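You operate a simulated robot arm through the tools that you are given. There is no shell and no other tool. Be economical: measure what you need, move in short steps, check, and stop when the job is done.

The job below is to be done with a simulated robot arm. You get a single attempt, and the scene is never put back.

JOB
Feed four bottles through the infeed gate, then shut it and switch off.
Fine: the fourth stands on the tap ledge; put it on the belt before you switch on and open the gate. Set down upright: big bottle. Where these are worked on the way, their far stop is far enough and under half their travel is too little: infeed gate.
Where things are to end (x, y in the base frame): big bottle within 6 cm of [80, -74].

Only the result counts: the job must be done as asked and must still hold three seconds after the hand-in. Knocking over, shifting, dropping, spilling or breaking anything else fails it.

ROBOT AND FRAMES
A 7-joint arm with a four-finger gripper, fixed in place. Base frame: the origin is at the foot of the arm, x ahead of it, y to its left, z up. Units: cm, rad, N and s.
Its first joint turns from -1.204 to 3.002 rad. Payload 3.67 kg.
The TCP is the grasp point between the finger pads, 2.8 cm short of the fingertips. In the tool frame z runs along the fingers and y along their closing line. The gripper opens to 11.2 cm. The gripper's body begins 7.3 cm behind the TCP.
Orientation is told as [roll, pitch, yaw] about the base's x, y, z axes, in that order, counted from this pose: with the fingers straight down and closing along the base's y, the tool's x points along the base's -x, its y along +y and its z along -z.

CONTROLS
- The arm moves only by the tool apply_moves. Its argument "motion" is a list of rows, each a list of 7 numbers: the gripper command, from -1 (shut) to 1 (fully open), values between in proportion, then the shift along the base's x, y, z in m, then the turn, a rotation vector about the base's x, y, z in rad. In form: [[gripper, tx, ty, tz, wx, wy, wz], ...]. A call has 1 to 20 rows; each row is the pose to reach, as a shift and turn from the pose commanded when the call began. Rows are played at 5 a second. More than 5 cm and 0.15 rad between two rows, or a gripper value outside its range, and nothing of the call is played. A pose out of reach is approached as far as the arm can. The call stops where the force on the tool passes 40 N (or 10 N more than at its start, if that is more) or the arm is blocked; 0.2 s more then pass. Each finger halts on what it meets, pressing with about 41 N; the grip force reading is that of the motor and also rises with nothing between the fingers. The clock runs only during rows and for 0.2 s after the last one: add rows that repeat a pose to give the fingers time. The reply holds the time, the measured pose of the TCP, the force on the tool along the base axes, the opening and the grip force, in the units named above and with some noise, with the torque about the TCP (base axes, N m) and any sound that the robot's microphone picked up.
- Cameras (640 x 400 px; columns grow to the right, rows downward): "scene" is fixed at [5.06, -50, 167.18]; the picture's right is [-0.08, -1.00, 0.00], its down [-0.58, 0.05, -0.81] and it looks along [0.81, -0.06, -0.58] (base axes); focal length 255 px, centre (320, 200). "wrist" rides on the gripper at [6, -1.8, -10.4] in the tool frame; the picture's right is [0.29, 0.96, 0.00], its down [-0.80, 0.24, -0.55] and it looks along [-0.53, 0.16, 0.83] (tool axes); focal length 234 px, centre (320, 200). There is no depth. A picture from a camera that has moved, and an enlarged one, comes with that camera's place and axes in the base frame and with its lens.
- camera(camera): a new picture of that camera. It takes no simulated time.
- move_column(by): slides the trunk up (or, below 0, down) by that many cm; the arm rides with it, the base frame stays. It gives what a move gives, with no picture.
- enlarge(camera, box): a new picture of the part [left, top, right, bottom] of that camera's present view, enlarged. It takes no simulated time.
- finish_job(): hands the job in; it is judged then, once.

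Work in short steps. Places have to be worked out from the pictures, the camera data and where the tool is seen: move nearer, look again, correct. Check each grasp and each placing, and mend what went wrong. You have 120 turns and 68 pictures in all, those below and enlarged ones among them. Open the gripper and draw the arm clear of the work before you hand the job in, unless the task says otherwise; then end with one line.

The tools are called after "Request:" by a JSON object that holds its "method" and its "body". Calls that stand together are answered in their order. apply_moves: Moves the arm, as the interface text tells. Its arguments: {"type":"object","properties":{"motion":{"type":"array","items":{"type":"array","items":{"type":"number"}}}},"required":["motion"]} The other tools are called the same way: move_column (by) slides the trunk up or down; camera (camera) takes a picture; enlarge (camera, box) takes an enlarged picture of a part of a camera's view; finish_job () hands the job in.

At the start:

```text
clock: 0.0
tool_pos: [55.76, -68.18, 148.57]
tool_rot: [0.0, 0.0, 0.0]
wrist_force: [-1.1, -0.2, -0.2]
ft_torque: [-0.01, 0.0, -0.03]
grip_width: 11.21
gripper_force: 0.1
trunk travel left (down, up): [-72.5, 11.5]
```

scene: 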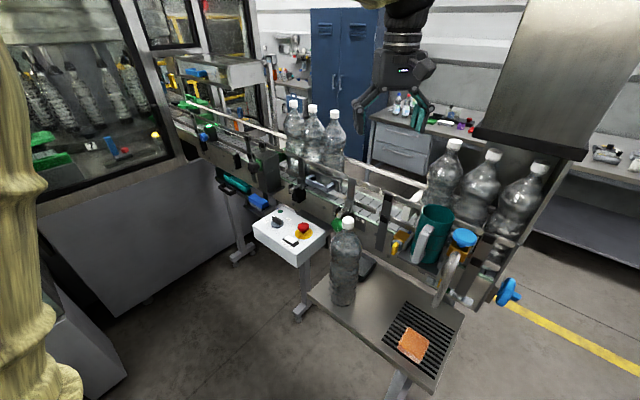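
wrist: 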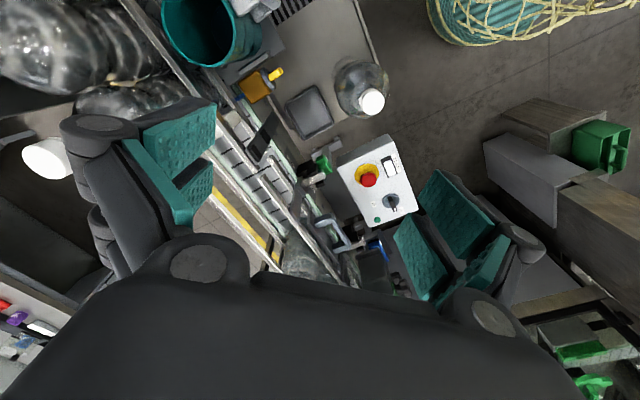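

I'll start by looking closely at the control box, the gate area and the ledge with the bottle.

Request:
{"method": "enlarge", "body": {"camera": "scene", "box": [220, 180, 380, 280]}}

Request:
{"method": "enlarge", "body": {"camera": "scene", "box": [260, 80, 480, 218]}}

Request:
{"method": "enlarge", "body": {"camera": "scene", "box": [300, 180, 540, 330]}}

Request:
{"method": "enlarge", "body": {"camera": "wrist", "box": [200, 60, 440, 300]}}

```text
4.00 times, centred on (300, 230) of scene
camera zoom: at [5.06, -50.0, 167.18], right [-0.08, -1.0, 0.0], down [-0.58, 0.05, -0.81], along [0.81, -0.06, -0.58], focal length 1021 px, centre (400, 80)
```

zoom: 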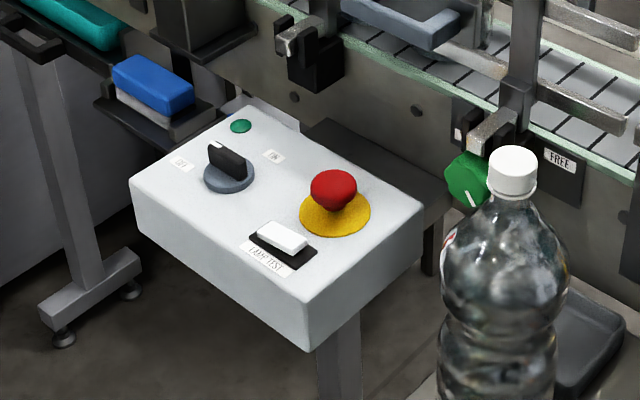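

```text
2.90 times, centred on (370, 149) of scene
camera zoom: at [5.06, -50.0, 167.18], right [-0.08, -1.0, 0.0], down [-0.58, 0.05, -0.81], along [0.81, -0.06, -0.58], focal length 740 px, centre (175, 348)
```

zoom: 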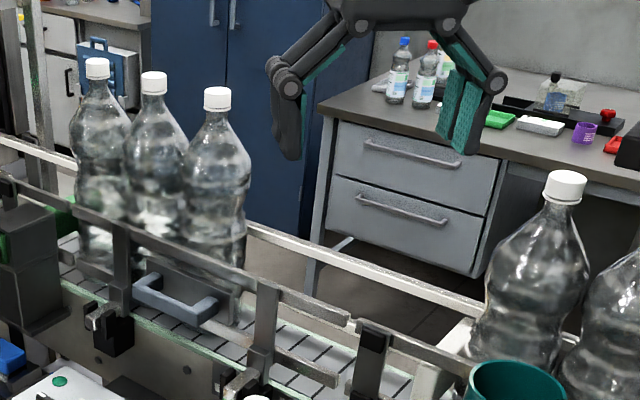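

```text
2.67 times, centred on (420, 255) of scene
camera zoom: at [5.06, -50.0, 167.18], right [-0.08, -1.0, 0.0], down [-0.58, 0.05, -0.81], along [0.81, -0.06, -0.58], focal length 681 px, centre (53, 53)
```

zoom: 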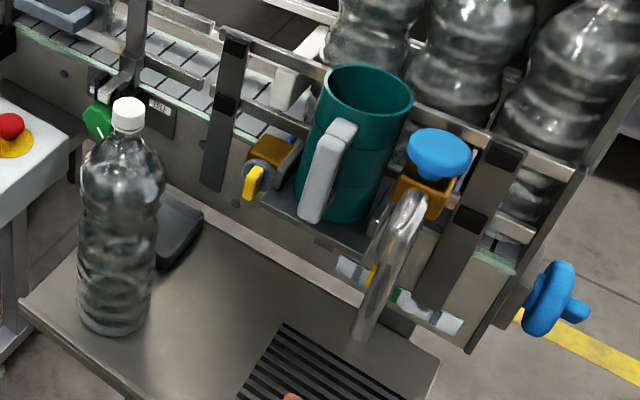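

```text
1.67 times, centred on (320, 180) of wrist
camera zoom: at [49.69, -69.99, 159.03], right [-0.29, 0.96, 0.0], down [0.8, 0.24, 0.55], along [0.53, 0.16, -0.83], focal length 390 px, centre (320, 233)
```

zoom: 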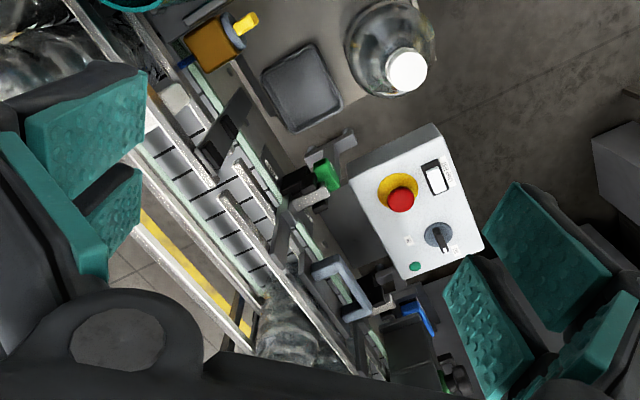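

The three queued bottles, the handle (~84,-56,117) and the control box (~81,-39,103) are roughly located. I'll move over to get a second, closer viewpoint.

Request:
{"method": "apply_moves", "body": {"motion": [[1, 0.01, 0.04, 0, 0, 0, 0], [1, 0.02, 0.08, 0, 0, 0, 0], [1, 0.03, 0.12, 0, 0, 0, 0], [1, 0.04, 0.16, 0, 0, 0, 0], [1, 0.04, 0.18, 0, 0, 0, 0], [1, 0.04, 0.18, 0, 0, 0, 0]]}}

Request:
{"method": "camera", "body": {"camera": "wrist"}}

```text
clock: 1.4
tool_pos: [59.77, -50.22, 148.63]
tool_rot: [0.0, 0.001, 0.001]
wrist_force: [0.2, -0.2, 0.5]
ft_torque: [-0.02, -0.02, 0.01]
grip_width: 11.2
gripper_force: 0.1
trunk travel left (down, up): [-72.5, 11.5]
```

```text
61 pictures are left
camera wrist: at [53.71, -51.95, 159.03], right [-0.29, 0.96, 0.0], down [0.8, 0.24, 0.55], along [0.53, 0.16, -0.83], focal length 234 px, centre (320, 200)
```

wrist: 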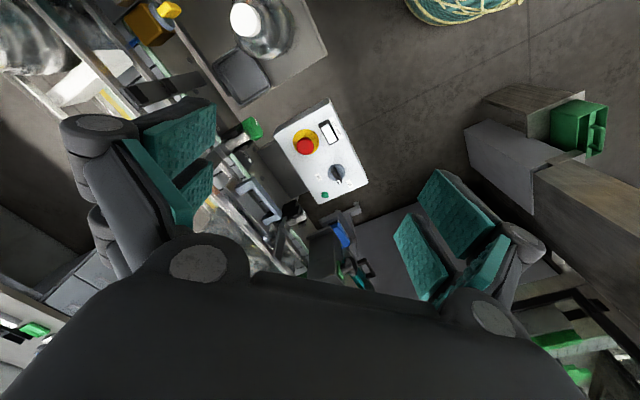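

Yawing the hand about -45° so the camera faces squarely across the belt.

Request:
{"method": "apply_moves", "body": {"motion": [[1, 0, 0, 0, 0, 0, -0.14], [1, 0, 0, 0, 0, 0, -0.28], [1, 0, 0, 0, 0, 0, -0.42], [1, 0, 0, 0, 0, 0, -0.56], [1, 0, 0, 0, 0, 0, -0.7], [1, 0, 0, 0, 0, 0, -0.785], [1, 0, 0, 0, 0, 0, -0.785]]}}

Request:
{"method": "enlarge", "body": {"camera": "wrist", "box": [180, 20, 460, 280]}}

```text
clock: 3.0
tool_pos: [59.74, -50.15, 148.63]
tool_rot: [-0.001, 0.0, -0.786]
wrist_force: [-0.1, 0.1, 0.3]
ft_torque: [0.05, 0.03, 0.02]
grip_width: 11.2
gripper_force: 0.1
trunk travel left (down, up): [-72.5, 11.5]
```

```text
1.54 times, centred on (320, 150) of wrist
camera zoom: at [54.16, -47.2, 159.04], right [0.47, 0.88, 0.0], down [0.73, -0.39, 0.55], along [0.49, -0.26, -0.83], focal length 360 px, centre (320, 277)
```

zoom: 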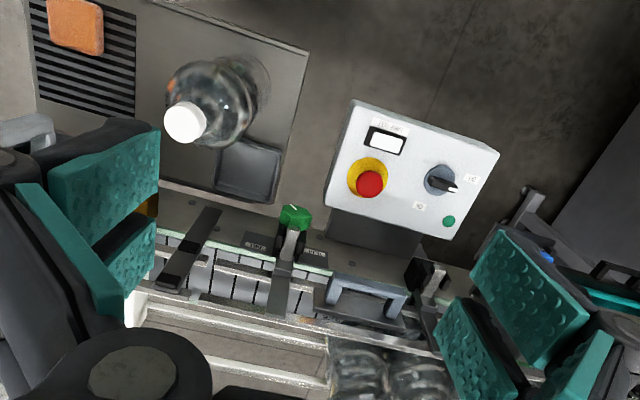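

Moving 10 cm across toward the belt at the same height so the gate falls in the clear part of the picture.

Request:
{"method": "apply_moves", "body": {"motion": [[1, 0.03, -0.03, 0, 0, 0, 0], [1, 0.06, -0.06, 0, 0, 0, 0], [1, 0.08, -0.08, 0, 0, 0, 0], [1, 0.08, -0.08, 0, 0, 0, 0]]}}

Request:
{"method": "enlarge", "body": {"camera": "wrist", "box": [190, 40, 450, 250]}}

Request:
{"method": "enlarge", "body": {"camera": "wrist", "box": [260, 110, 400, 220]}}

```text
clock: 4.0
tool_pos: [67.75, -58.21, 148.61]
tool_rot: [0.0, -0.001, -0.785]
wrist_force: [0.1, -0.1, -0.1]
ft_torque: [0.01, 0.01, -0.02]
grip_width: 11.21
gripper_force: 0.0
trunk travel left (down, up): [-72.5, 11.5]
```

```text
1.90 times, centred on (320, 145) of wrist
camera zoom: at [62.1, -55.14, 159.01], right [0.47, 0.88, 0.0], down [0.73, -0.39, 0.55], along [0.49, -0.26, -0.83], focal length 446 px, centre (320, 305)
```

zoom: 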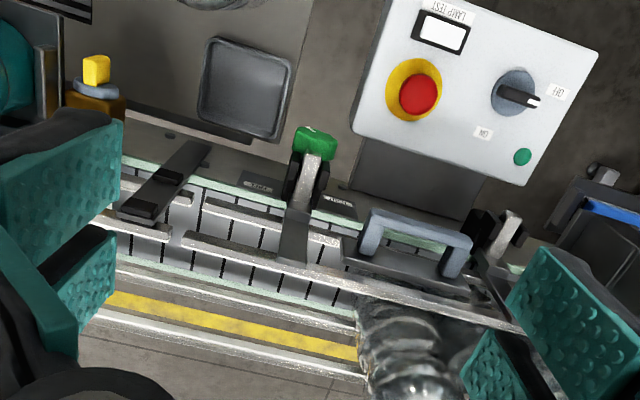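

```text
3.64 times, centred on (330, 165) of wrist
camera zoom: at [62.1, -55.14, 159.01], right [0.47, 0.88, 0.0], down [0.73, -0.39, 0.55], along [0.49, -0.26, -0.83], focal length 852 px, centre (284, 327)
```

zoom: 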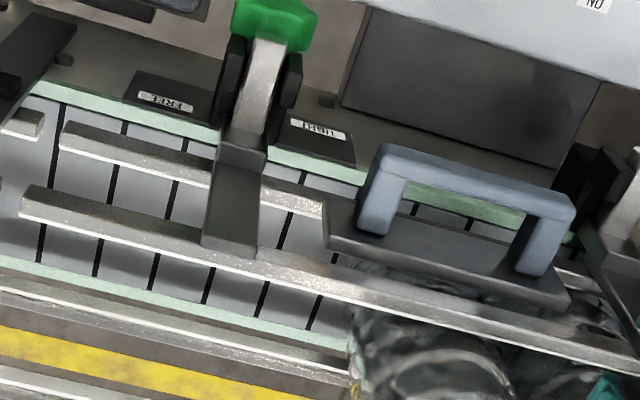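

Knob labels read FREE / TIGHT; switch points at OFF. I need to understand the gate better: zooming in from the scene camera on gate, knob and belt.

Request:
{"method": "enlarge", "body": {"camera": "scene", "box": [270, 150, 350, 200]}}

Request:
{"method": "enlarge", "body": {"camera": "scene", "box": [325, 180, 405, 230]}}

Request:
{"method": "enlarge", "body": {"camera": "scene", "box": [140, 60, 300, 160]}}

```text
8.00 times, centred on (310, 175) of scene
camera zoom: at [5.06, -50.0, 167.18], right [-0.08, -1.0, 0.0], down [-0.58, 0.05, -0.81], along [0.81, -0.06, -0.58], focal length 2042 px, centre (400, 400)
```

zoom: 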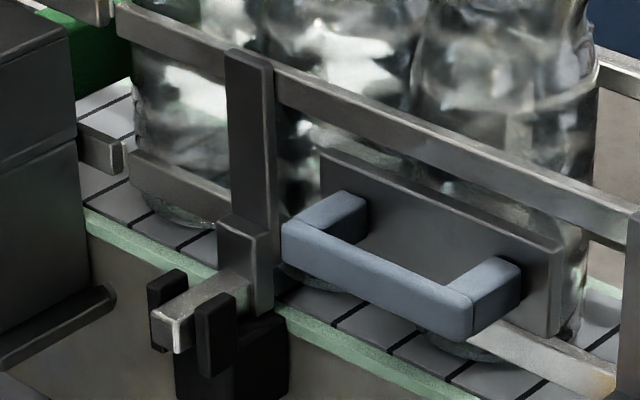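

```text
8.00 times, centred on (365, 205) of scene
camera zoom: at [5.06, -50.0, 167.18], right [-0.08, -1.0, 0.0], down [-0.58, 0.05, -0.81], along [0.81, -0.06, -0.58], focal length 2042 px, centre (-40, 160)
```

zoom: 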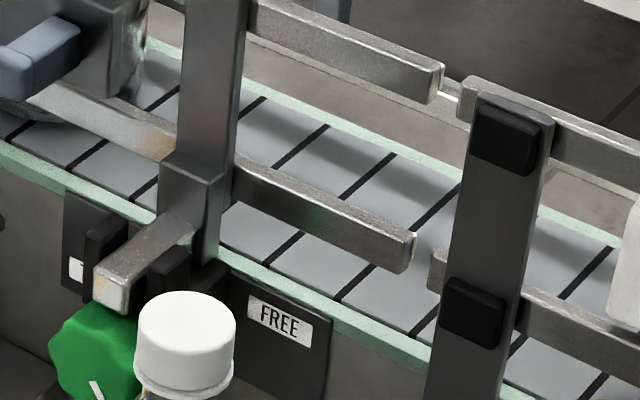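

```text
4.00 times, centred on (220, 110) of scene
camera zoom: at [5.06, -50.0, 167.18], right [-0.08, -1.0, 0.0], down [-0.58, 0.05, -0.81], along [0.81, -0.06, -0.58], focal length 1021 px, centre (720, 560)
```

zoom: 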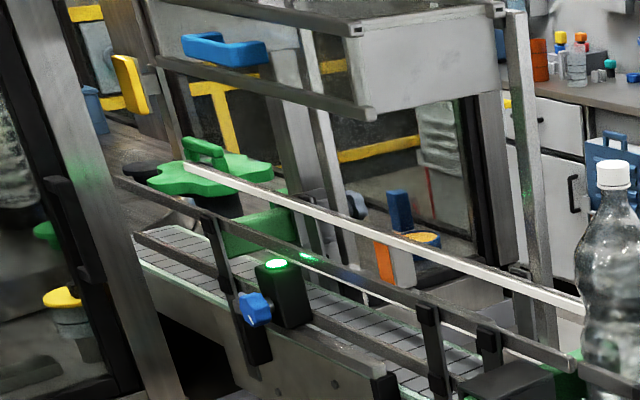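

The bottles queue toward upper left (machine side); the handle panel is a side guide rail with a FREE/TIGHT clamp. The gate may be the dark box with green left of the first bottle; I move that way to see it.

Request:
{"method": "apply_moves", "body": {"motion": [[1, 0.01, 0.04, 0, 0, 0, 0], [1, 0.02, 0.08, 0, 0, 0, 0], [1, 0.04, 0.12, 0, 0, 0, 0], [1, 0.06, 0.16, 0, 0, 0, 0], [1, 0.08, 0.2, 0, 0, 0, 0], [1, 0.1, 0.24, 0, 0, 0, 0], [1, 0.1, 0.25, 0, 0, 0, 0], [1, 0.1, 0.25, 0, 0, 0, 0]]}}

Request:
{"method": "camera", "body": {"camera": "wrist"}}

Request:
{"method": "enlarge", "body": {"camera": "scene", "box": [220, 120, 316, 180]}}

```text
clock: 5.8
tool_pos: [77.85, -33.22, 148.64]
tool_rot: [0.001, -0.001, -0.786]
wrist_force: [0.6, 0.2, -0.2]
ft_torque: [-0.04, 0.05, 0.01]
grip_width: 11.21
gripper_force: 0.0
trunk travel left (down, up): [-72.5, 11.5]
```

```text
54 pictures are left
camera wrist: at [72.23, -30.17, 158.99], right [0.47, 0.88, 0.0], down [0.73, -0.39, 0.55], along [0.49, -0.26, -0.83], focal length 234 px, centre (320, 200)
```

wrist: 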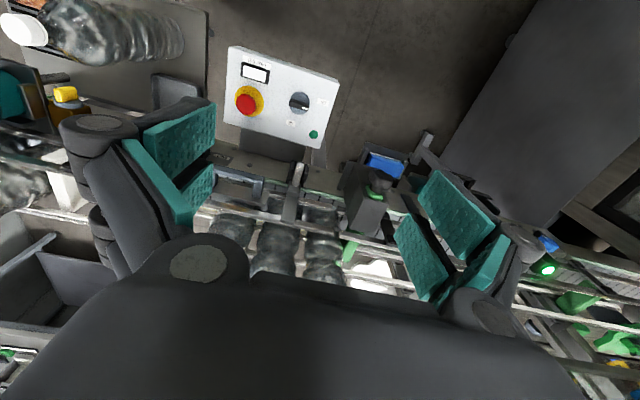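

```text
6.67 times, centred on (268, 150) of scene
camera zoom: at [5.06, -50.0, 167.18], right [-0.08, -1.0, 0.0], down [-0.58, 0.05, -0.81], along [0.81, -0.06, -0.58], focal length 1702 px, centre (667, 533)
```

zoom: 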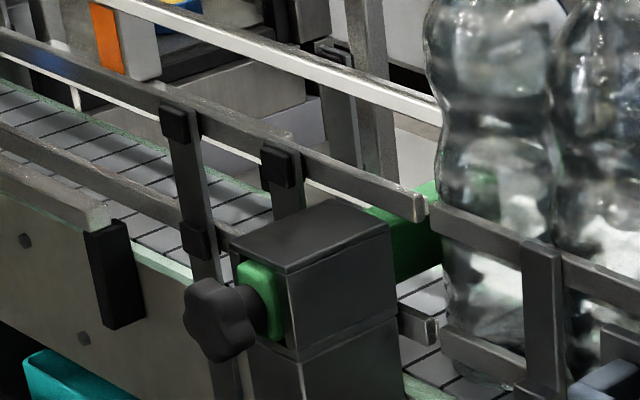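

The gate is the green blade across the belt with a black star knob on the near side, sliding across the belt. Zooming on it.

Request:
{"method": "enlarge", "body": {"camera": "wrist", "box": [300, 110, 440, 290]}}

Request:
{"method": "enlarge", "body": {"camera": "wrist", "box": [215, 30, 355, 150]}}

```text
2.22 times, centred on (370, 200) of wrist
camera zoom: at [72.23, -30.17, 158.99], right [0.47, 0.88, 0.0], down [0.73, -0.39, 0.55], along [0.49, -0.26, -0.83], focal length 520 px, centre (209, 200)
```

zoom: 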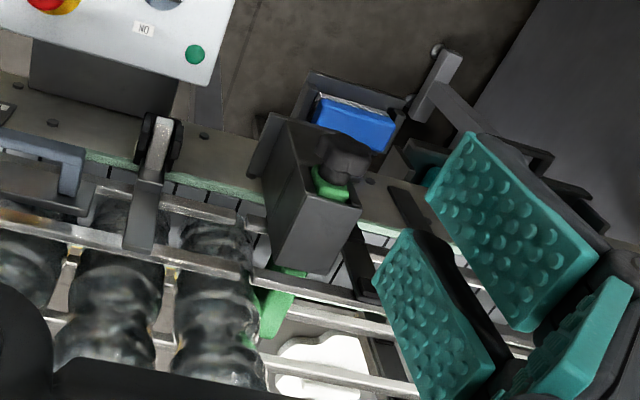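

```text
3.33 times, centred on (285, 90) of wrist
camera zoom: at [72.23, -30.17, 158.99], right [0.47, 0.88, 0.0], down [0.73, -0.39, 0.55], along [0.49, -0.26, -0.83], focal length 781 px, centre (437, 567)
```

zoom: 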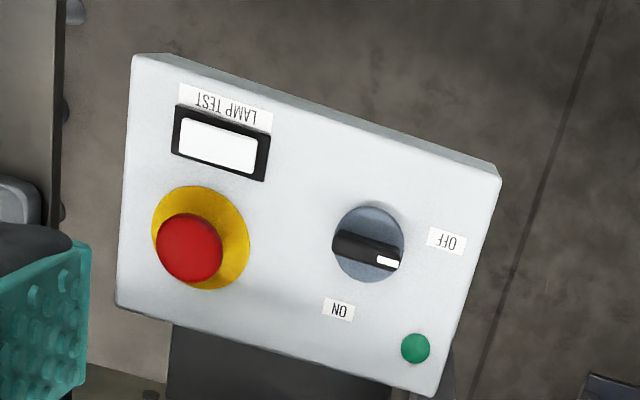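

Geometry so far: bottle cap ≈(54.05,-61.1,124.3), switch ≈(80,-39.5,102 at disc), gate knob ≈(99,-30,117), target lies on the belt between the rails (rail tops ≈122). I go above the ledge bottle at the present height.

Request:
{"method": "apply_moves", "body": {"motion": [[1, -0.03, -0.035, 0, 0, 0, 0], [1, -0.06, -0.07, 0, 0, 0, 0], [1, -0.09, -0.105, 0, 0, 0, 0], [1, -0.12, -0.14, 0, 0, 0, 0], [1, -0.15, -0.175, 0, 0, 0, 0], [1, -0.18, -0.21, 0, 0, 0, 0], [1, -0.21, -0.245, 0, 0, 0, 0], [1, -0.238, -0.279, 0, 0, 0, 0], [1, -0.238, -0.279, 0, 0, 0, 0]]}}

Request:
{"method": "camera", "body": {"camera": "wrist"}}

Request:
{"method": "enlarge", "body": {"camera": "scene", "box": [300, 130, 460, 290]}}

```text
clock: 7.8
tool_pos: [53.92, -61.06, 148.64]
tool_rot: [-0.003, 0.0, -0.783]
wrist_force: [0.2, 0.6, 0.7]
ft_torque: [-0.05, 0.03, 0.01]
grip_width: 11.19
gripper_force: 0.1
trunk travel left (down, up): [-72.5, 11.5]
```

```text
50 pictures are left
camera wrist: at [48.41, -57.94, 159.0], right [0.47, 0.88, 0.0], down [0.73, -0.39, 0.55], along [0.49, -0.26, -0.83], focal length 234 px, centre (320, 200)
```

wrist: 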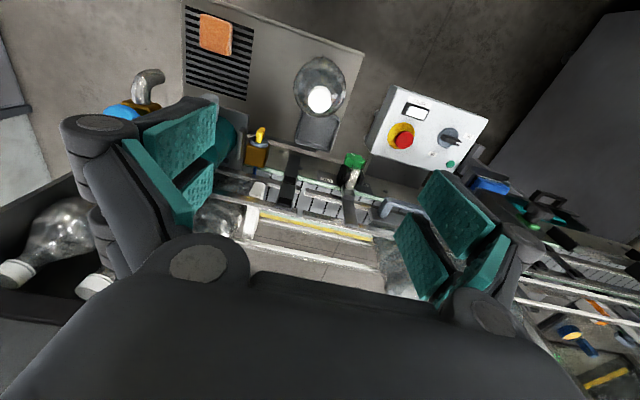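

```text
2.50 times, centred on (380, 210) of scene
camera zoom: at [5.06, -50.0, 167.18], right [-0.08, -1.0, 0.0], down [-0.58, 0.05, -0.81], along [0.81, -0.06, -0.58], focal length 638 px, centre (170, 175)
```

zoom: 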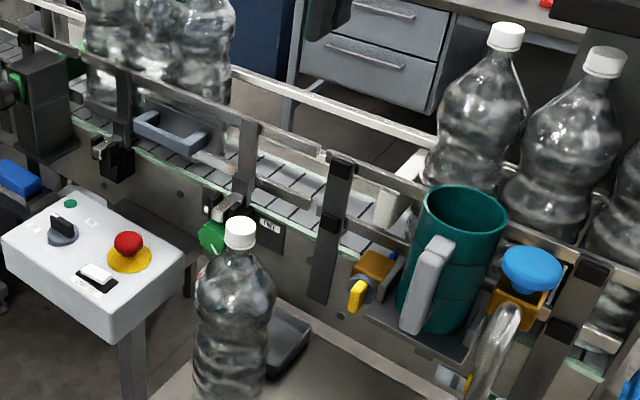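

Cap re-measured at (53.9,-61.0); the tool is centred over it. Descending to TCP z≈123, then gripping.

Request:
{"method": "apply_moves", "body": {"motion": [[1, 0, 0, -0.04, 0, 0, 0], [1, 0, 0, -0.08, 0, 0, 0], [1, 0, 0, -0.12, 0, 0, 0], [1, 0, 0, -0.16, 0, 0, 0], [1, 0, 0, -0.19, 0, 0, 0], [1, 0, 0, -0.22, 0, 0, 0], [1, 0, 0, -0.24, 0, 0, 0], [1, 0, 0, -0.255, 0, 0, 0], [1, 0, 0, -0.255, 0, 0, 0]]}}

Request:
{"method": "enlarge", "body": {"camera": "wrist", "box": [200, 0, 440, 200]}}

Request:
{"method": "enlarge", "body": {"camera": "scene", "box": [300, 180, 400, 300]}}

```text
clock: 9.8
tool_pos: [53.9, -61.2, 123.05]
tool_rot: [0.001, 0.0, -0.783]
wrist_force: [-0.6, 0.6, 0.2]
ft_torque: [0.02, -0.02, 0.02]
grip_width: 11.19
gripper_force: 0.0
trunk travel left (down, up): [-72.5, 11.5]
```

```text
2.00 times, centred on (320, 100) of wrist
camera zoom: at [48.34, -58.12, 133.5], right [0.47, 0.88, 0.0], down [0.73, -0.39, 0.55], along [0.49, -0.26, -0.83], focal length 468 px, centre (320, 400)
```

zoom: 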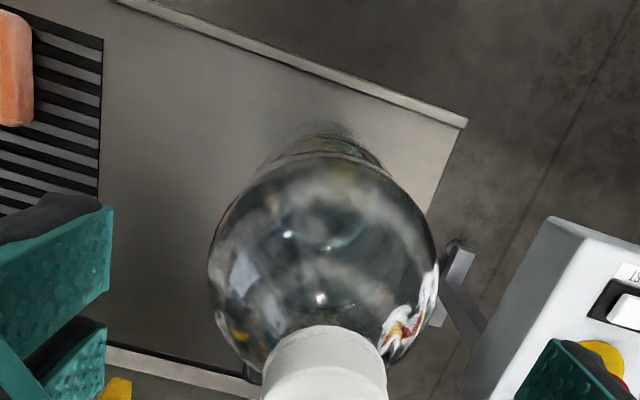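

```text
3.33 times, centred on (350, 240) of scene
camera zoom: at [5.06, -50.0, 167.18], right [-0.08, -1.0, 0.0], down [-0.58, 0.05, -0.81], along [0.81, -0.06, -0.58], focal length 851 px, centre (220, 67)
```

zoom: 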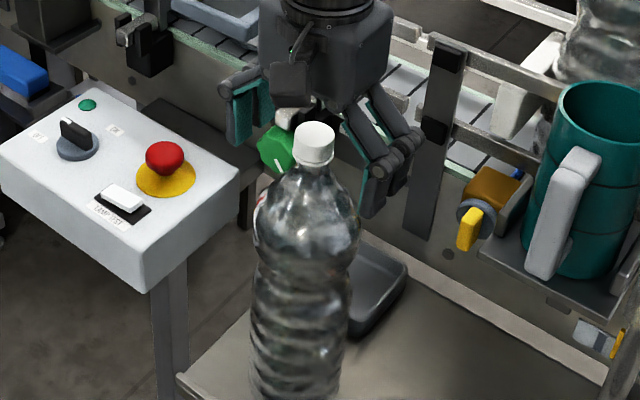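

Fingers straddle the cap with the cap centred. Closing.

Request:
{"method": "apply_moves", "body": {"motion": [[0, 0, 0, 0, 0, 0, 0], [-0.5, 0, 0, 0, 0, 0, 0], [-1, 0, 0, 0, 0, 0, 0], [-1, 0, 0, 0, 0, 0, 0], [-1, 0, 0, 0, 0, 0, 0]]}}

Request:
{"method": "enlarge", "body": {"camera": "scene", "box": [300, 180, 400, 300]}}

```text
clock: 11.0
tool_pos: [54.02, -61.02, 123.35]
tool_rot: [0.001, -0.004, -0.784]
wrist_force: [7.3, -4.5, 27.1]
ft_torque: [-0.73, -0.73, 0.05]
grip_width: 3.03
gripper_force: 41.5
trunk travel left (down, up): [-72.5, 11.5]
```

```text
3.33 times, centred on (350, 240) of scene
camera zoom: at [5.06, -50.0, 167.18], right [-0.08, -1.0, 0.0], down [-0.58, 0.05, -0.81], along [0.81, -0.06, -0.58], focal length 851 px, centre (220, 67)
```

zoom: 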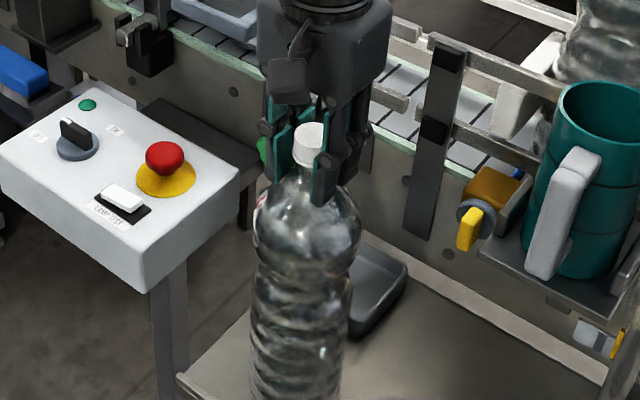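

Gripped at 3.0 cm; tips press a bit on the shoulder. Lifting slowly and watching.

Request:
{"method": "apply_moves", "body": {"motion": [[-1, 0, 0, 0.005, 0, 0, 0], [-1, 0, 0, 0.015, 0, 0, 0], [-1, 0, 0, 0.03, 0, 0, 0], [-1, 0, 0, 0.03, 0, 0, 0]]}}

Request:
{"method": "enlarge", "body": {"camera": "scene", "box": [300, 180, 400, 320]}}

```text
clock: 12.0
tool_pos: [54.07, -61.42, 125.96]
tool_rot: [0.0, 0.004, -0.785]
wrist_force: [-0.6, -0.1, -14.3]
ft_torque: [0.0, -0.02, -0.02]
grip_width: 2.84
gripper_force: 41.2
trunk travel left (down, up): [-72.5, 11.5]
```

```text
2.86 times, centred on (350, 250) of scene
camera zoom: at [5.06, -50.0, 167.18], right [-0.08, -1.0, 0.0], down [-0.58, 0.05, -0.81], along [0.81, -0.06, -0.58], focal length 729 px, centre (234, 57)
```

zoom: 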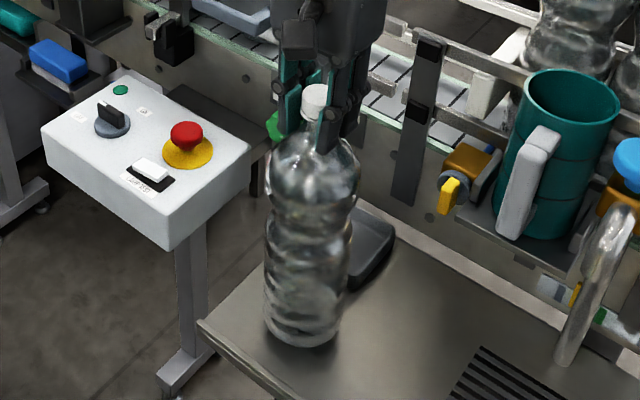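

Bottle hangs free (14 N), bottom ≈28 cm below TCP. Lifting to TCP z≈154 for clearing the rails (≈122).

Request:
{"method": "apply_moves", "body": {"motion": [[-1, 0, 0, 0.03, 0, 0, 0], [-1, 0, 0, 0.06, 0, 0, 0], [-1, 0, 0, 0.09, 0, 0, 0], [-1, 0, 0, 0.12, 0, 0, 0], [-1, 0, 0, 0.15, 0, 0, 0], [-1, 0, 0, 0.18, 0, 0, 0], [-1, 0, 0, 0.21, 0, 0, 0], [-1, 0, 0, 0.24, 0, 0, 0], [-1, 0, 0, 0.27, 0, 0, 0], [-1, 0, 0, 0.285, 0, 0, 0], [-1, 0, 0, 0.285, 0, 0, 0]]}}

Request:
{"method": "enlarge", "body": {"camera": "scene", "box": [280, 80, 440, 240]}}

```text
clock: 14.4
tool_pos: [53.98, -61.31, 154.62]
tool_rot: [0.001, 0.002, -0.783]
wrist_force: [-0.2, -0.5, -15.1]
ft_torque: [0.0, 0.02, -0.01]
grip_width: 2.89
gripper_force: 41.1
trunk travel left (down, up): [-72.5, 11.5]
```

```text
2.50 times, centred on (360, 160) of scene
camera zoom: at [5.06, -50.0, 167.18], right [-0.08, -1.0, 0.0], down [-0.58, 0.05, -0.81], along [0.81, -0.06, -0.58], focal length 638 px, centre (220, 300)
```

zoom: 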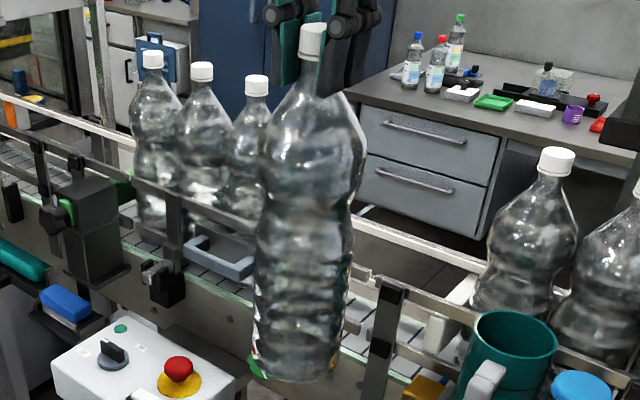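

Moving horizontally (a bit higher too) to above the target (80,-74).

Request:
{"method": "apply_moves", "body": {"motion": [[-1, 0, 0, 0.02, 0, 0, 0], [-1, 0.03, -0.015, 0.025, 0, 0, 0], [-1, 0.06, -0.03, 0.025, 0, 0, 0], [-1, 0.09, -0.045, 0.025, 0, 0, 0], [-1, 0.12, -0.06, 0.025, 0, 0, 0], [-1, 0.15, -0.075, 0.025, 0, 0, 0], [-1, 0.18, -0.09, 0.025, 0, 0, 0], [-1, 0.21, -0.105, 0.025, 0, 0, 0], [-1, 0.24, -0.12, 0.025, 0, 0, 0], [-1, 0.26, -0.127, 0.025, 0, 0, 0], [-1, 0.26, -0.127, 0.025, 0, 0, 0]]}}

Request:
{"method": "enlarge", "body": {"camera": "scene", "box": [290, 60, 450, 240]}}

Request:
{"method": "camera", "body": {"camera": "wrist"}}

```text
clock: 16.8
tool_pos: [78.56, -72.99, 156.02]
tool_rot: [0.001, 0.004, -0.786]
wrist_force: [-1.5, 0.1, -15.3]
ft_torque: [0.0, 0.01, -0.02]
grip_width: 2.85
gripper_force: 41.0
out of reach, approached as far as the arm can: row 9, 10, 11
trunk travel left (down, up): [-72.5, 11.5]
```

```text
2.22 times, centred on (370, 150) of scene
camera zoom: at [5.06, -50.0, 167.18], right [-0.08, -1.0, 0.0], down [-0.58, 0.05, -0.81], along [0.81, -0.06, -0.58], focal length 567 px, centre (209, 311)
```

zoom: 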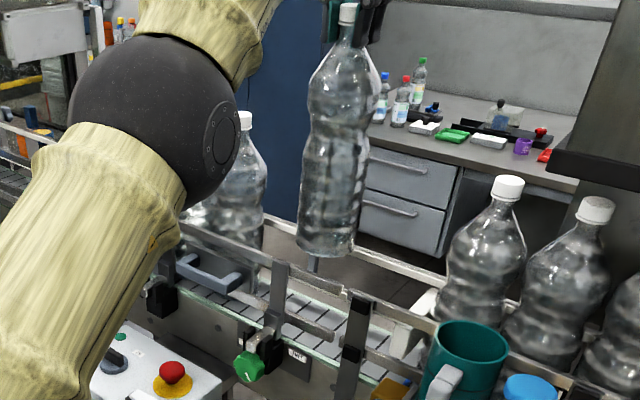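

```text
42 pictures are left
camera wrist: at [72.97, -69.98, 166.44], right [0.47, 0.88, 0.0], down [0.73, -0.4, 0.55], along [0.49, -0.26, -0.83], focal length 234 px, centre (320, 200)
```

wrist: 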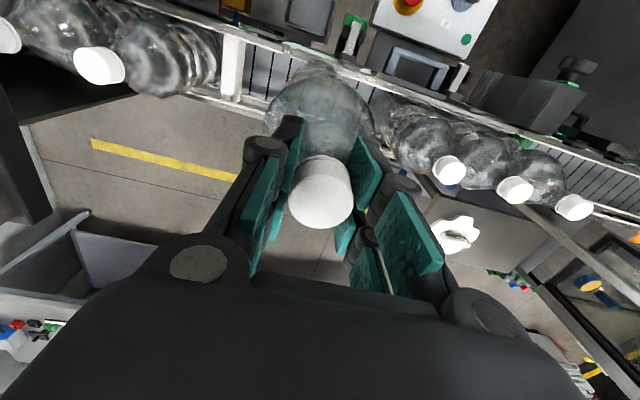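

Reach runs out slightly (1.8 cm short) at this height, and I need the bottle centred over the belt. Raising the trunk so the arm works lower relative to its shoulder.

Request:
{"method": "move_column", "body": {"by": 11}}

```text
clock: 18.2
tool_pos: [78.24, -73.0, 166.7]
tool_rot: [0.003, 0.005, -0.785]
wrist_force: [0.6, 0.9, -15.9]
ft_torque: [0.03, 0.01, 0.0]
grip_width: 2.88
gripper_force: 41.1
trunk travel left (down, up): [-83.5, 0.5]
```

Now lower 10 cm and read where it ends up.

Request:
{"method": "apply_moves", "body": {"motion": [[-1, 0, 0, -0.03, 0, 0, 0], [-1, 0, 0, -0.06, 0, 0, 0], [-1, 0, 0, -0.09, 0, 0, 0], [-1, 0, 0, -0.1, 0, 0, 0], [-1, 0, 0, -0.1, 0, 0, 0]]}}

```text
clock: 19.4
tool_pos: [78.17, -71.82, 156.97]
tool_rot: [-0.002, 0.0, -0.783]
wrist_force: [0.0, 0.2, -14.8]
ft_torque: [0.07, -0.02, 0.04]
grip_width: 2.88
gripper_force: 41.2
trunk travel left (down, up): [-83.5, 0.5]
```

Reachable now; shifting to about (80.4,-74.5) over the belt centreline.

Request:
{"method": "apply_moves", "body": {"motion": [[-1, 0.01, -0.012, 0, 0, 0, 0], [-1, 0.022, -0.027, 0, 0, 0, 0], [-1, 0.022, -0.027, 0, 0, 0, 0], [-1, 0.022, -0.027, 0, 0, 0, 0]]}}

Request:
{"method": "enlarge", "body": {"camera": "wrist", "box": [210, 40, 450, 240]}}

```text
clock: 20.4
tool_pos: [80.48, -75.57, 156.8]
tool_rot: [0.003, 0.006, -0.785]
wrist_force: [0.4, 0.7, -15.3]
ft_torque: [0.01, -0.02, -0.01]
grip_width: 2.87
gripper_force: 41.0
trunk travel left (down, up): [-83.5, 0.5]
```

```text
2.00 times, centred on (330, 140) of wrist
camera zoom: at [74.83, -72.52, 167.18], right [0.47, 0.88, 0.0], down [0.73, -0.4, 0.55], along [0.49, -0.26, -0.83], focal length 468 px, centre (300, 320)
```

zoom: 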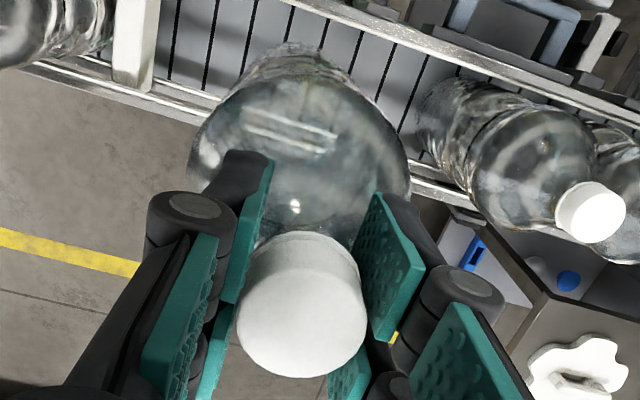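

Rails bracket the belt at perpendicular 103.4–114.3, centre ≈108.9, so I shift about 0.9 cm back and re-read.

Request:
{"method": "apply_moves", "body": {"motion": [[-1, -0.004, 0.009, -0.005, 0, 0, 0], [-1, -0.004, 0.009, -0.005, 0, 0, 0], [-1, -0.004, 0.009, -0.005, 0, 0, 0], [-1, -0.004, 0.009, -0.005, 0, 0, 0]]}}

Request:
{"method": "enlarge", "body": {"camera": "scene", "box": [320, 90, 420, 230]}}

```text
clock: 21.4
tool_pos: [79.94, -73.13, 156.82]
tool_rot: [-0.003, -0.002, -0.784]
wrist_force: [-0.6, 0.4, -14.4]
ft_torque: [0.15, 0.05, -0.01]
grip_width: 2.85
gripper_force: 41.0
trunk travel left (down, up): [-83.5, 0.5]
```

```text
2.86 times, centred on (370, 160) of scene
camera zoom: at [5.06, -50.0, 167.18], right [-0.08, -1.0, 0.0], down [-0.58, 0.05, -0.81], along [0.81, -0.06, -0.58], focal length 729 px, centre (177, 314)
```

zoom: 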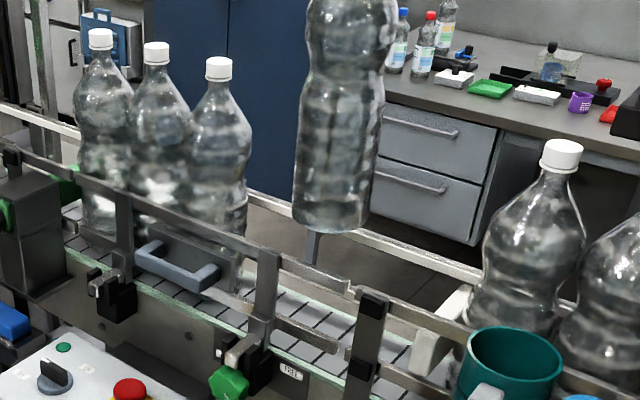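

Readings oscillate; hold still to settle and re-read.

Request:
{"method": "apply_moves", "body": {"motion": [[-1, 0, 0, 0, 0, 0, 0], [-1, 0, 0, 0, 0, 0, 0], [-1, 0, 0, 0, 0, 0, 0], [-1, 0, 0, 0, 0, 0, 0], [-1, 0, 0, 0, 0, 0, 0], [-1, 0, 0, 0, 0, 0, 0], [-1, 0, 0, 0, 0, 0, 0], [-1, 0, 0, 0, 0, 0, 0]]}}

Request:
{"method": "apply_moves", "body": {"motion": [[-1, 0, 0, 0, 0, 0, 0]]}}

```text
clock: 23.2
tool_pos: [79.99, -73.27, 156.74]
tool_rot: [-0.005, -0.001, -0.783]
wrist_force: [0.5, 0.0, -14.2]
ft_torque: [0.12, 0.0, 0.01]
grip_width: 2.87
gripper_force: 41.1
trunk travel left (down, up): [-83.5, 0.5]
```

```text
clock: 23.6
tool_pos: [79.82, -74.64, 156.01]
tool_rot: [0.001, 0.006, -0.786]
wrist_force: [-1.0, 0.4, -15.5]
ft_torque: [0.02, 0.03, 0.02]
grip_width: 2.86
gripper_force: 41.2
trunk travel left (down, up): [-83.5, 0.5]
```

Jitter near full stretch. Lowering 2.5 cm (still clear of rails) to see whether it steadies.

Request:
{"method": "apply_moves", "body": {"motion": [[-1, 0, 0, -0.01, 0, 0, 0], [-1, 0, 0, -0.02, 0, 0, 0], [-1, 0, 0, -0.02, 0, 0, 0], [-1, 0, 0, -0.02, 0, 0, 0]]}}

Request:
{"method": "apply_moves", "body": {"motion": [[-1, 0, 0, 0, 0, 0, 0]]}}

Request:
{"method": "apply_moves", "body": {"motion": [[-1, 0, 0, 0, 0, 0, 0], [-1, 0, 0, 0, 0, 0, 0]]}}

```text
clock: 24.6
tool_pos: [79.94, -73.93, 154.61]
tool_rot: [-0.002, 0.001, -0.785]
wrist_force: [0.2, -0.3, -14.3]
ft_torque: [0.08, 0.01, 0.02]
grip_width: 2.88
gripper_force: 41.1
trunk travel left (down, up): [-83.5, 0.5]
```

```text
clock: 25.0
tool_pos: [79.95, -73.31, 154.79]
tool_rot: [-0.003, -0.003, -0.785]
wrist_force: [0.4, -0.2, -13.9]
ft_torque: [0.1, -0.03, -0.01]
grip_width: 2.85
gripper_force: 41.0
trunk travel left (down, up): [-83.5, 0.5]
```

```text
clock: 25.6
tool_pos: [79.97, -74.9, 153.9]
tool_rot: [0.003, 0.005, -0.784]
wrist_force: [-0.3, -0.1, -16.0]
ft_torque: [0.0, -0.03, -0.01]
grip_width: 2.86
gripper_force: 40.7
trunk travel left (down, up): [-83.5, 0.5]
```

A slow swing of the arm; wait a few seconds for it to die out.

Request:
{"method": "apply_moves", "body": {"motion": [[-1, 0, 0, 0, 0, 0, 0], [-1, 0, 0, 0, 0, 0, 0], [-1, 0, 0, 0, 0, 0, 0], [-1, 0, 0, 0, 0, 0, 0], [-1, 0, 0, 0, 0, 0, 0], [-1, 0, 0, 0, 0, 0, 0], [-1, 0, 0, 0, 0, 0, 0], [-1, 0, 0, 0, 0, 0, 0], [-1, 0, 0, 0, 0, 0, 0], [-1, 0, 0, 0, 0, 0, 0], [-1, 0, 0, 0, 0, 0, 0], [-1, 0, 0, 0, 0, 0, 0], [-1, 0, 0, 0, 0, 0, 0], [-1, 0, 0, 0, 0, 0, 0], [-1, 0, 0, 0, 0, 0, 0], [-1, 0, 0, 0, 0, 0, 0], [-1, 0, 0, 0, 0, 0, 0], [-1, 0, 0, 0, 0, 0, 0], [-1, 0, 0, 0, 0, 0, 0], [-1, 0, 0, 0, 0, 0, 0]]}}

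Request:
{"method": "apply_moves", "body": {"motion": [[-1, 0, 0, 0, 0, 0, 0]]}}

Request:
{"method": "apply_moves", "body": {"motion": [[-1, 0, 0, 0, 0, 0, 0]]}}

```text
clock: 29.8
tool_pos: [79.91, -74.41, 154.35]
tool_rot: [0.001, 0.005, -0.784]
wrist_force: [0.5, -0.1, -15.1]
ft_torque: [-0.02, -0.01, 0.0]
grip_width: 2.89
gripper_force: 40.7
trunk travel left (down, up): [-83.5, 0.5]
```

```text
clock: 30.2
tool_pos: [80.03, -73.66, 154.73]
tool_rot: [-0.002, 0.0, -0.785]
wrist_force: [-0.9, -0.9, -14.8]
ft_torque: [0.08, 0.04, 0.02]
grip_width: 2.86
gripper_force: 41.3
trunk travel left (down, up): [-83.5, 0.5]
```

```text
clock: 30.6
tool_pos: [79.92, -73.26, 154.7]
tool_rot: [-0.002, -0.001, -0.783]
wrist_force: [-0.1, -0.8, -14.5]
ft_torque: [0.16, 0.09, 0.0]
grip_width: 2.87
gripper_force: 41.0
trunk travel left (down, up): [-83.5, 0.5]
```

Swing is ±0.8 cm around (80,-74); acceptable. Lowering between the rails in stages.

Request:
{"method": "apply_moves", "body": {"motion": [[-1, 0, 0, -0.015, 0, 0, 0], [-1, 0, 0, -0.03, 0, 0, 0], [-1, 0, 0, -0.045, 0, 0, 0], [-1, 0, 0, -0.06, 0, 0, 0], [-1, 0, 0, -0.075, 0, 0, 0], [-1, 0, 0, -0.09, 0, 0, 0]]}}

Request:
{"method": "enlarge", "body": {"camera": "scene", "box": [310, 100, 430, 240]}}

```text
clock: 32.0
tool_pos: [79.99, -73.73, 145.51]
tool_rot: [0.0, 0.0, -0.784]
wrist_force: [0.4, 0.1, -13.5]
ft_torque: [0.06, -0.05, -0.03]
grip_width: 2.86
gripper_force: 41.1
trunk travel left (down, up): [-83.5, 0.5]
```

```text
2.86 times, centred on (370, 170) of scene
camera zoom: at [5.06, -50.0, 167.18], right [-0.08, -1.0, 0.0], down [-0.58, 0.05, -0.81], along [0.81, -0.06, -0.58], focal length 729 px, centre (177, 286)
```

zoom: 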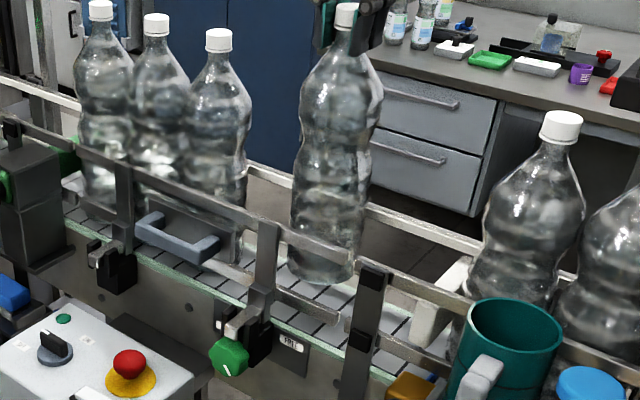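

Bottle is entering between the rails cleanly. Continue down slowly.

Request:
{"method": "apply_moves", "body": {"motion": [[-1, 0, 0, -0.015, 0, 0, 0], [-1, 0, 0, -0.03, 0, 0, 0], [-1, 0, 0, -0.045, 0, 0, 0], [-1, 0, 0, -0.06, 0, 0, 0], [-1, 0, 0, -0.075, 0, 0, 0]]}}

Request:
{"method": "enlarge", "body": {"camera": "scene", "box": [310, 100, 430, 240]}}

```text
clock: 33.2
tool_pos: [80.17, -72.86, 139.76]
tool_rot: [-0.006, -0.02, -0.782]
wrist_force: [-4.3, -3.8, 2.0]
ft_torque: [-0.34, 1.13, 0.08]
grip_width: 2.87
gripper_force: 41.3
trunk travel left (down, up): [-83.5, 0.5]
stopped in row 5: the force on the tool passed its limit at 48 N (the readings are from after the stop); the commanded pose is now the measured one
```

```text
2.86 times, centred on (370, 170) of scene
camera zoom: at [5.06, -50.0, 167.18], right [-0.08, -1.0, 0.0], down [-0.58, 0.05, -0.81], along [0.81, -0.06, -0.58], focal length 729 px, centre (177, 286)
```

zoom: 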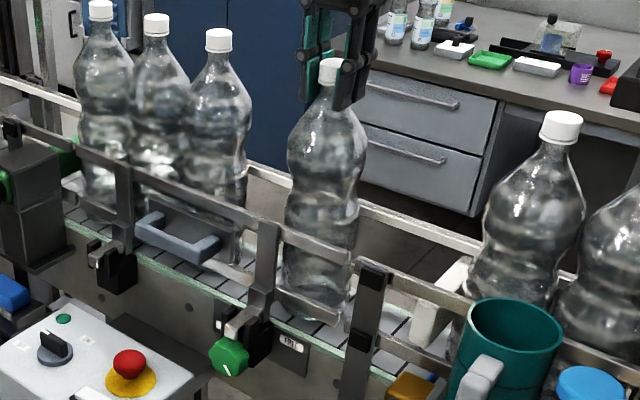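

Contact at TCP 139.8 — cap height now equals the queued bottles' (≈140.5), so it stands on the belt. The top leans slightly toward +y; nudging the top ~1 cm back before release.

Request:
{"method": "apply_moves", "body": {"motion": [[-1, 0.002, -0.005, 0, 0, 0, 0], [-1, 0.003, -0.009, 0, 0, 0, 0], [-1, 0.003, -0.009, 0, 0, 0, 0]]}}

Request:
{"method": "enlarge", "body": {"camera": "scene", "box": [310, 100, 430, 240]}}

```text
clock: 34.0
tool_pos: [80.22, -74.17, 139.59]
tool_rot: [0.002, -0.019, -0.783]
wrist_force: [1.0, 3.9, 4.7]
ft_torque: [0.68, -0.52, 0.04]
grip_width: 2.84
gripper_force: 41.1
trunk travel left (down, up): [-83.5, 0.5]
```

```text
2.86 times, centred on (370, 170) of scene
camera zoom: at [5.06, -50.0, 167.18], right [-0.08, -1.0, 0.0], down [-0.58, 0.05, -0.81], along [0.81, -0.06, -0.58], focal length 729 px, centre (177, 286)
```

zoom: 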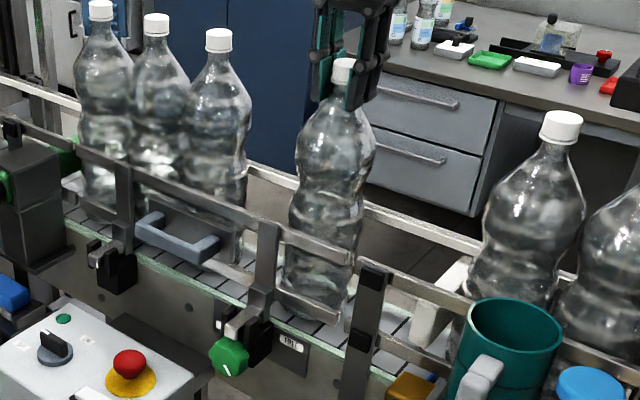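

Now upright. Releasing and rising a little.

Request:
{"method": "apply_moves", "body": {"motion": [[-0.4, 0, 0, 0, 0, 0, 0], [-0.2, 0, 0, 0, 0, 0, 0], [0.1, 0, 0, 0, 0, 0, 0], [0.3, 0, 0, 0, 0, 0, 0], [0.3, 0, 0, 0, 0, 0, 0], [0.3, 0, 0, 0.02, 0, 0, 0], [0.3, 0, 0, 0.05, 0, 0, 0], [0.3, 0, 0, 0.09, 0, 0, 0], [0.3, 0, 0, 0.09, 0, 0, 0]]}}

Request:
{"method": "enlarge", "body": {"camera": "scene", "box": [310, 100, 430, 240]}}

Request:
{"method": "enlarge", "body": {"camera": "wrist", "box": [200, 0, 480, 240]}}

```text
clock: 36.0
tool_pos: [80.51, -74.36, 148.47]
tool_rot: [0.0, -0.016, -0.784]
wrist_force: [0.6, 0.0, -0.1]
ft_torque: [-0.02, 0.02, -0.02]
grip_width: 7.28
gripper_force: 0.0
trunk travel left (down, up): [-83.5, 0.5]
```

```text
2.86 times, centred on (370, 170) of scene
camera zoom: at [5.06, -50.0, 167.18], right [-0.08, -1.0, 0.0], down [-0.58, 0.05, -0.81], along [0.81, -0.06, -0.58], focal length 729 px, centre (177, 286)
```

zoom: 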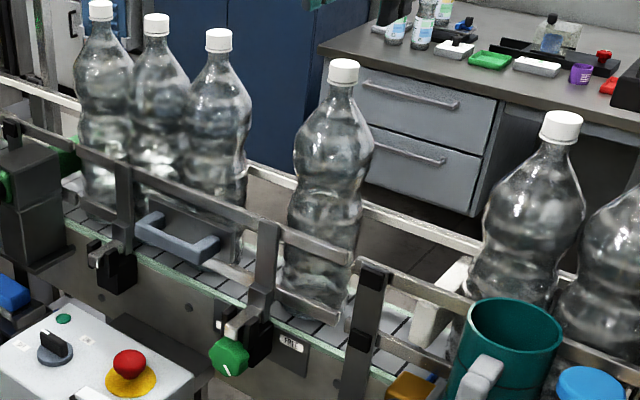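

```text
1.67 times, centred on (340, 120) of wrist
camera zoom: at [74.71, -71.09, 158.72], right [0.47, 0.88, -0.01], down [0.73, -0.39, 0.57], along [0.5, -0.27, -0.82], focal length 390 px, centre (287, 333)
```

zoom: 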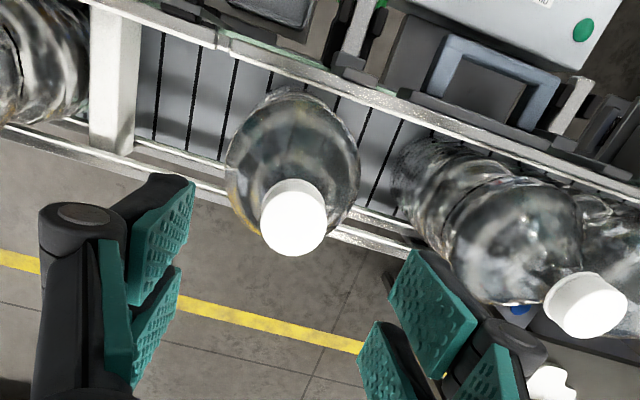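

The bottle stands upright on the belt at ≈(80,-74). Next: raise and travel to above the switch, turning the hand to yaw ≈+0.77 so the fingers straddle the switch handle.

Request:
{"method": "apply_moves", "body": {"motion": [[0.3, 0, 0.03, 0.02, 0, 0, 0], [0.3, 0, 0.06, 0.02, 0, 0, 0.05], [0.3, 0, 0.09, 0.02, 0, 0, 0.19], [0.3, 0, 0.12, 0.02, 0, 0, 0.33], [0.3, 0, 0.15, 0.02, 0, 0, 0.47], [0.3, 0, 0.18, 0.02, 0, 0, 0.61], [0.3, 0, 0.21, 0.02, 0, 0, 0.75], [0.3, 0, 0.24, 0.02, 0, 0, 0.89], [0.3, 0, 0.27, 0.02, 0, 0, 1.03], [0.3, 0, 0.3, 0.02, 0, 0, 1.17], [0.3, 0, 0.33, 0.02, 0, 0, 1.31], [0.3, -0.005, 0.35, 0.02, 0, 0, 1.45], [0.3, -0.005, 0.35, 0.02, 0, 0, 1.555], [0.3, -0.005, 0.35, 0.02, 0, 0, 1.555], [0.3, -0.005, 0.35, 0.02, 0, 0, 1.555]]}}

Request:
{"method": "camera", "body": {"camera": "wrist"}}

```text
clock: 39.2
tool_pos: [79.73, -39.12, 150.5]
tool_rot: [0.0, -0.019, 0.772]
wrist_force: [-0.3, 0.3, 0.4]
ft_torque: [0.01, -0.01, 0.01]
grip_width: 7.27
gripper_force: 0.1
trunk travel left (down, up): [-83.5, 0.5]
```

```text
34 pictures are left
camera wrist: at [76.51, -44.7, 160.85], right [-0.87, 0.48, -0.01], down [0.4, 0.72, 0.57], along [0.28, 0.5, -0.82], focal length 234 px, centre (320, 200)
```

wrist: 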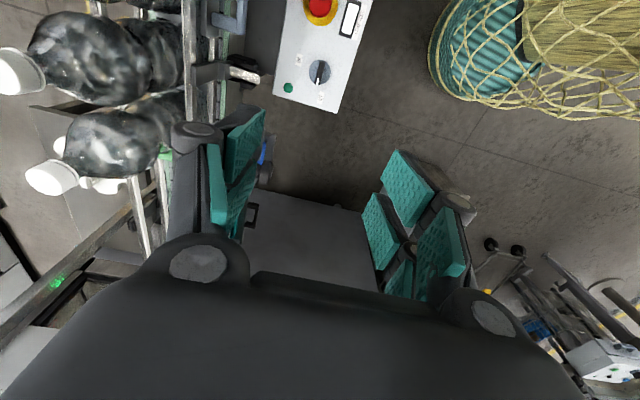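

The switch re-measures at (79.9,-39.3), right beneath the tool. Levelling the hand and descending to z≈112 first.

Request:
{"method": "apply_moves", "body": {"motion": [[0.3, 0, 0, -0.04, 0, 0.019, 0], [0.3, 0, 0, -0.08, 0, 0.019, 0], [0.3, 0, 0, -0.12, 0, 0.019, 0], [0.1, 0, 0, -0.16, 0, 0.019, 0], [0, 0, 0, -0.2, 0, 0.019, 0], [0, 0, 0, -0.24, 0, 0.019, 0], [0, 0, 0, -0.28, 0, 0.019, 0], [0, 0, 0, -0.32, 0, 0.019, 0], [0, 0, 0, -0.35, 0, 0.019, 0], [0, 0, 0, -0.375, 0, 0.019, 0], [0, 0, 0, -0.375, 0, 0.019, 0]]}}

Request:
{"method": "enlarge", "body": {"camera": "wrist", "box": [190, 20, 450, 270]}}

Request:
{"method": "enlarge", "body": {"camera": "scene", "box": [230, 160, 350, 260]}}

```text
clock: 41.6
tool_pos: [79.78, -39.29, 113.01]
tool_rot: [0.012, -0.005, 0.771]
wrist_force: [-0.6, -0.6, 0.0]
ft_torque: [0.03, -0.01, -0.02]
grip_width: 5.6
gripper_force: 0.0
trunk travel left (down, up): [-83.5, 0.5]
```

```text
1.60 times, centred on (320, 145) of wrist
camera zoom: at [76.71, -44.71, 123.37], right [-0.87, 0.49, 0.01], down [0.41, 0.72, 0.56], along [0.27, 0.5, -0.83], focal length 375 px, centre (320, 288)
```

zoom: 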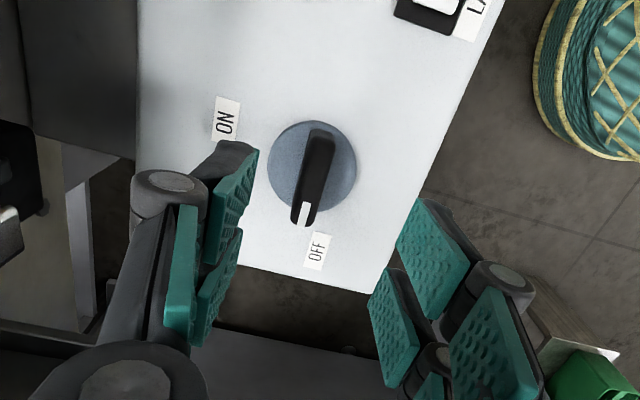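

```text
4.00 times, centred on (290, 210) of scene
camera zoom: at [5.06, -50.0, 167.18], right [-0.08, -1.0, 0.0], down [-0.58, 0.05, -0.81], along [0.81, -0.06, -0.58], focal length 1021 px, centre (440, 160)
```

zoom: 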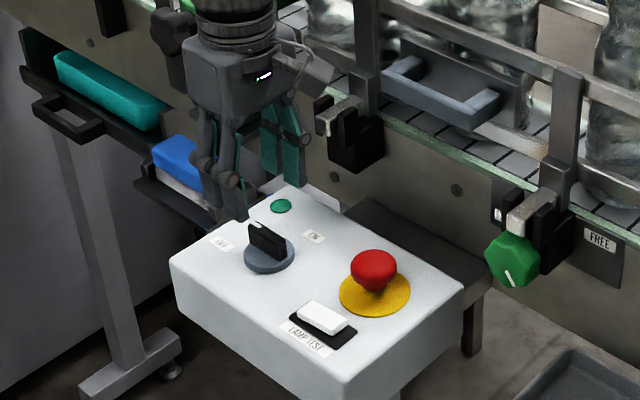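

Handle centre ≈(79.9,-39.5), direction ≈48°. Turning the hand slightly and lowering to TCP z≈106, watching force.

Request:
{"method": "apply_moves", "body": {"motion": [[0, 0.001, -0.002, -0.03, 0, 0, 0.07], [0, 0.001, -0.002, -0.05, 0, 0, 0.07], [0, 0.001, -0.002, -0.06, 0, 0, 0.07], [0, 0.001, -0.002, -0.07, 0, 0, 0.07], [0, 0.001, -0.002, -0.07, 0, 0, 0.07]]}}

Request:
{"method": "enlarge", "body": {"camera": "scene", "box": [240, 180, 320, 250]}}

```text
clock: 42.8
tool_pos: [79.88, -39.42, 106.1]
tool_rot: [0.011, -0.005, 0.84]
wrist_force: [-0.8, 0.4, -0.1]
ft_torque: [0.01, -0.02, 0.05]
grip_width: 5.59
gripper_force: 0.1
trunk travel left (down, up): [-83.5, 0.5]
```

```text
5.71 times, centred on (280, 215) of scene
camera zoom: at [5.06, -50.0, 167.18], right [-0.08, -1.0, 0.0], down [-0.58, 0.05, -0.81], along [0.81, -0.06, -0.58], focal length 1459 px, centre (549, 114)
```

zoom: 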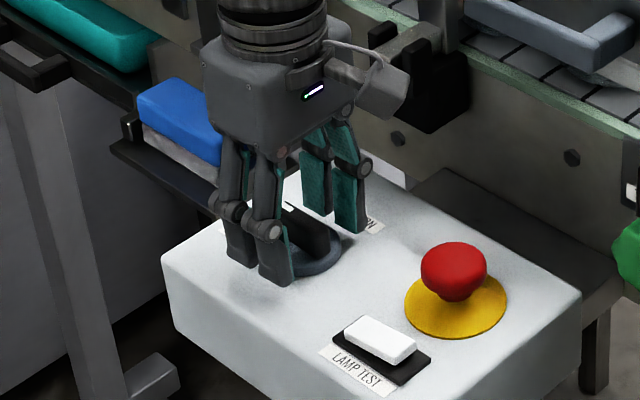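

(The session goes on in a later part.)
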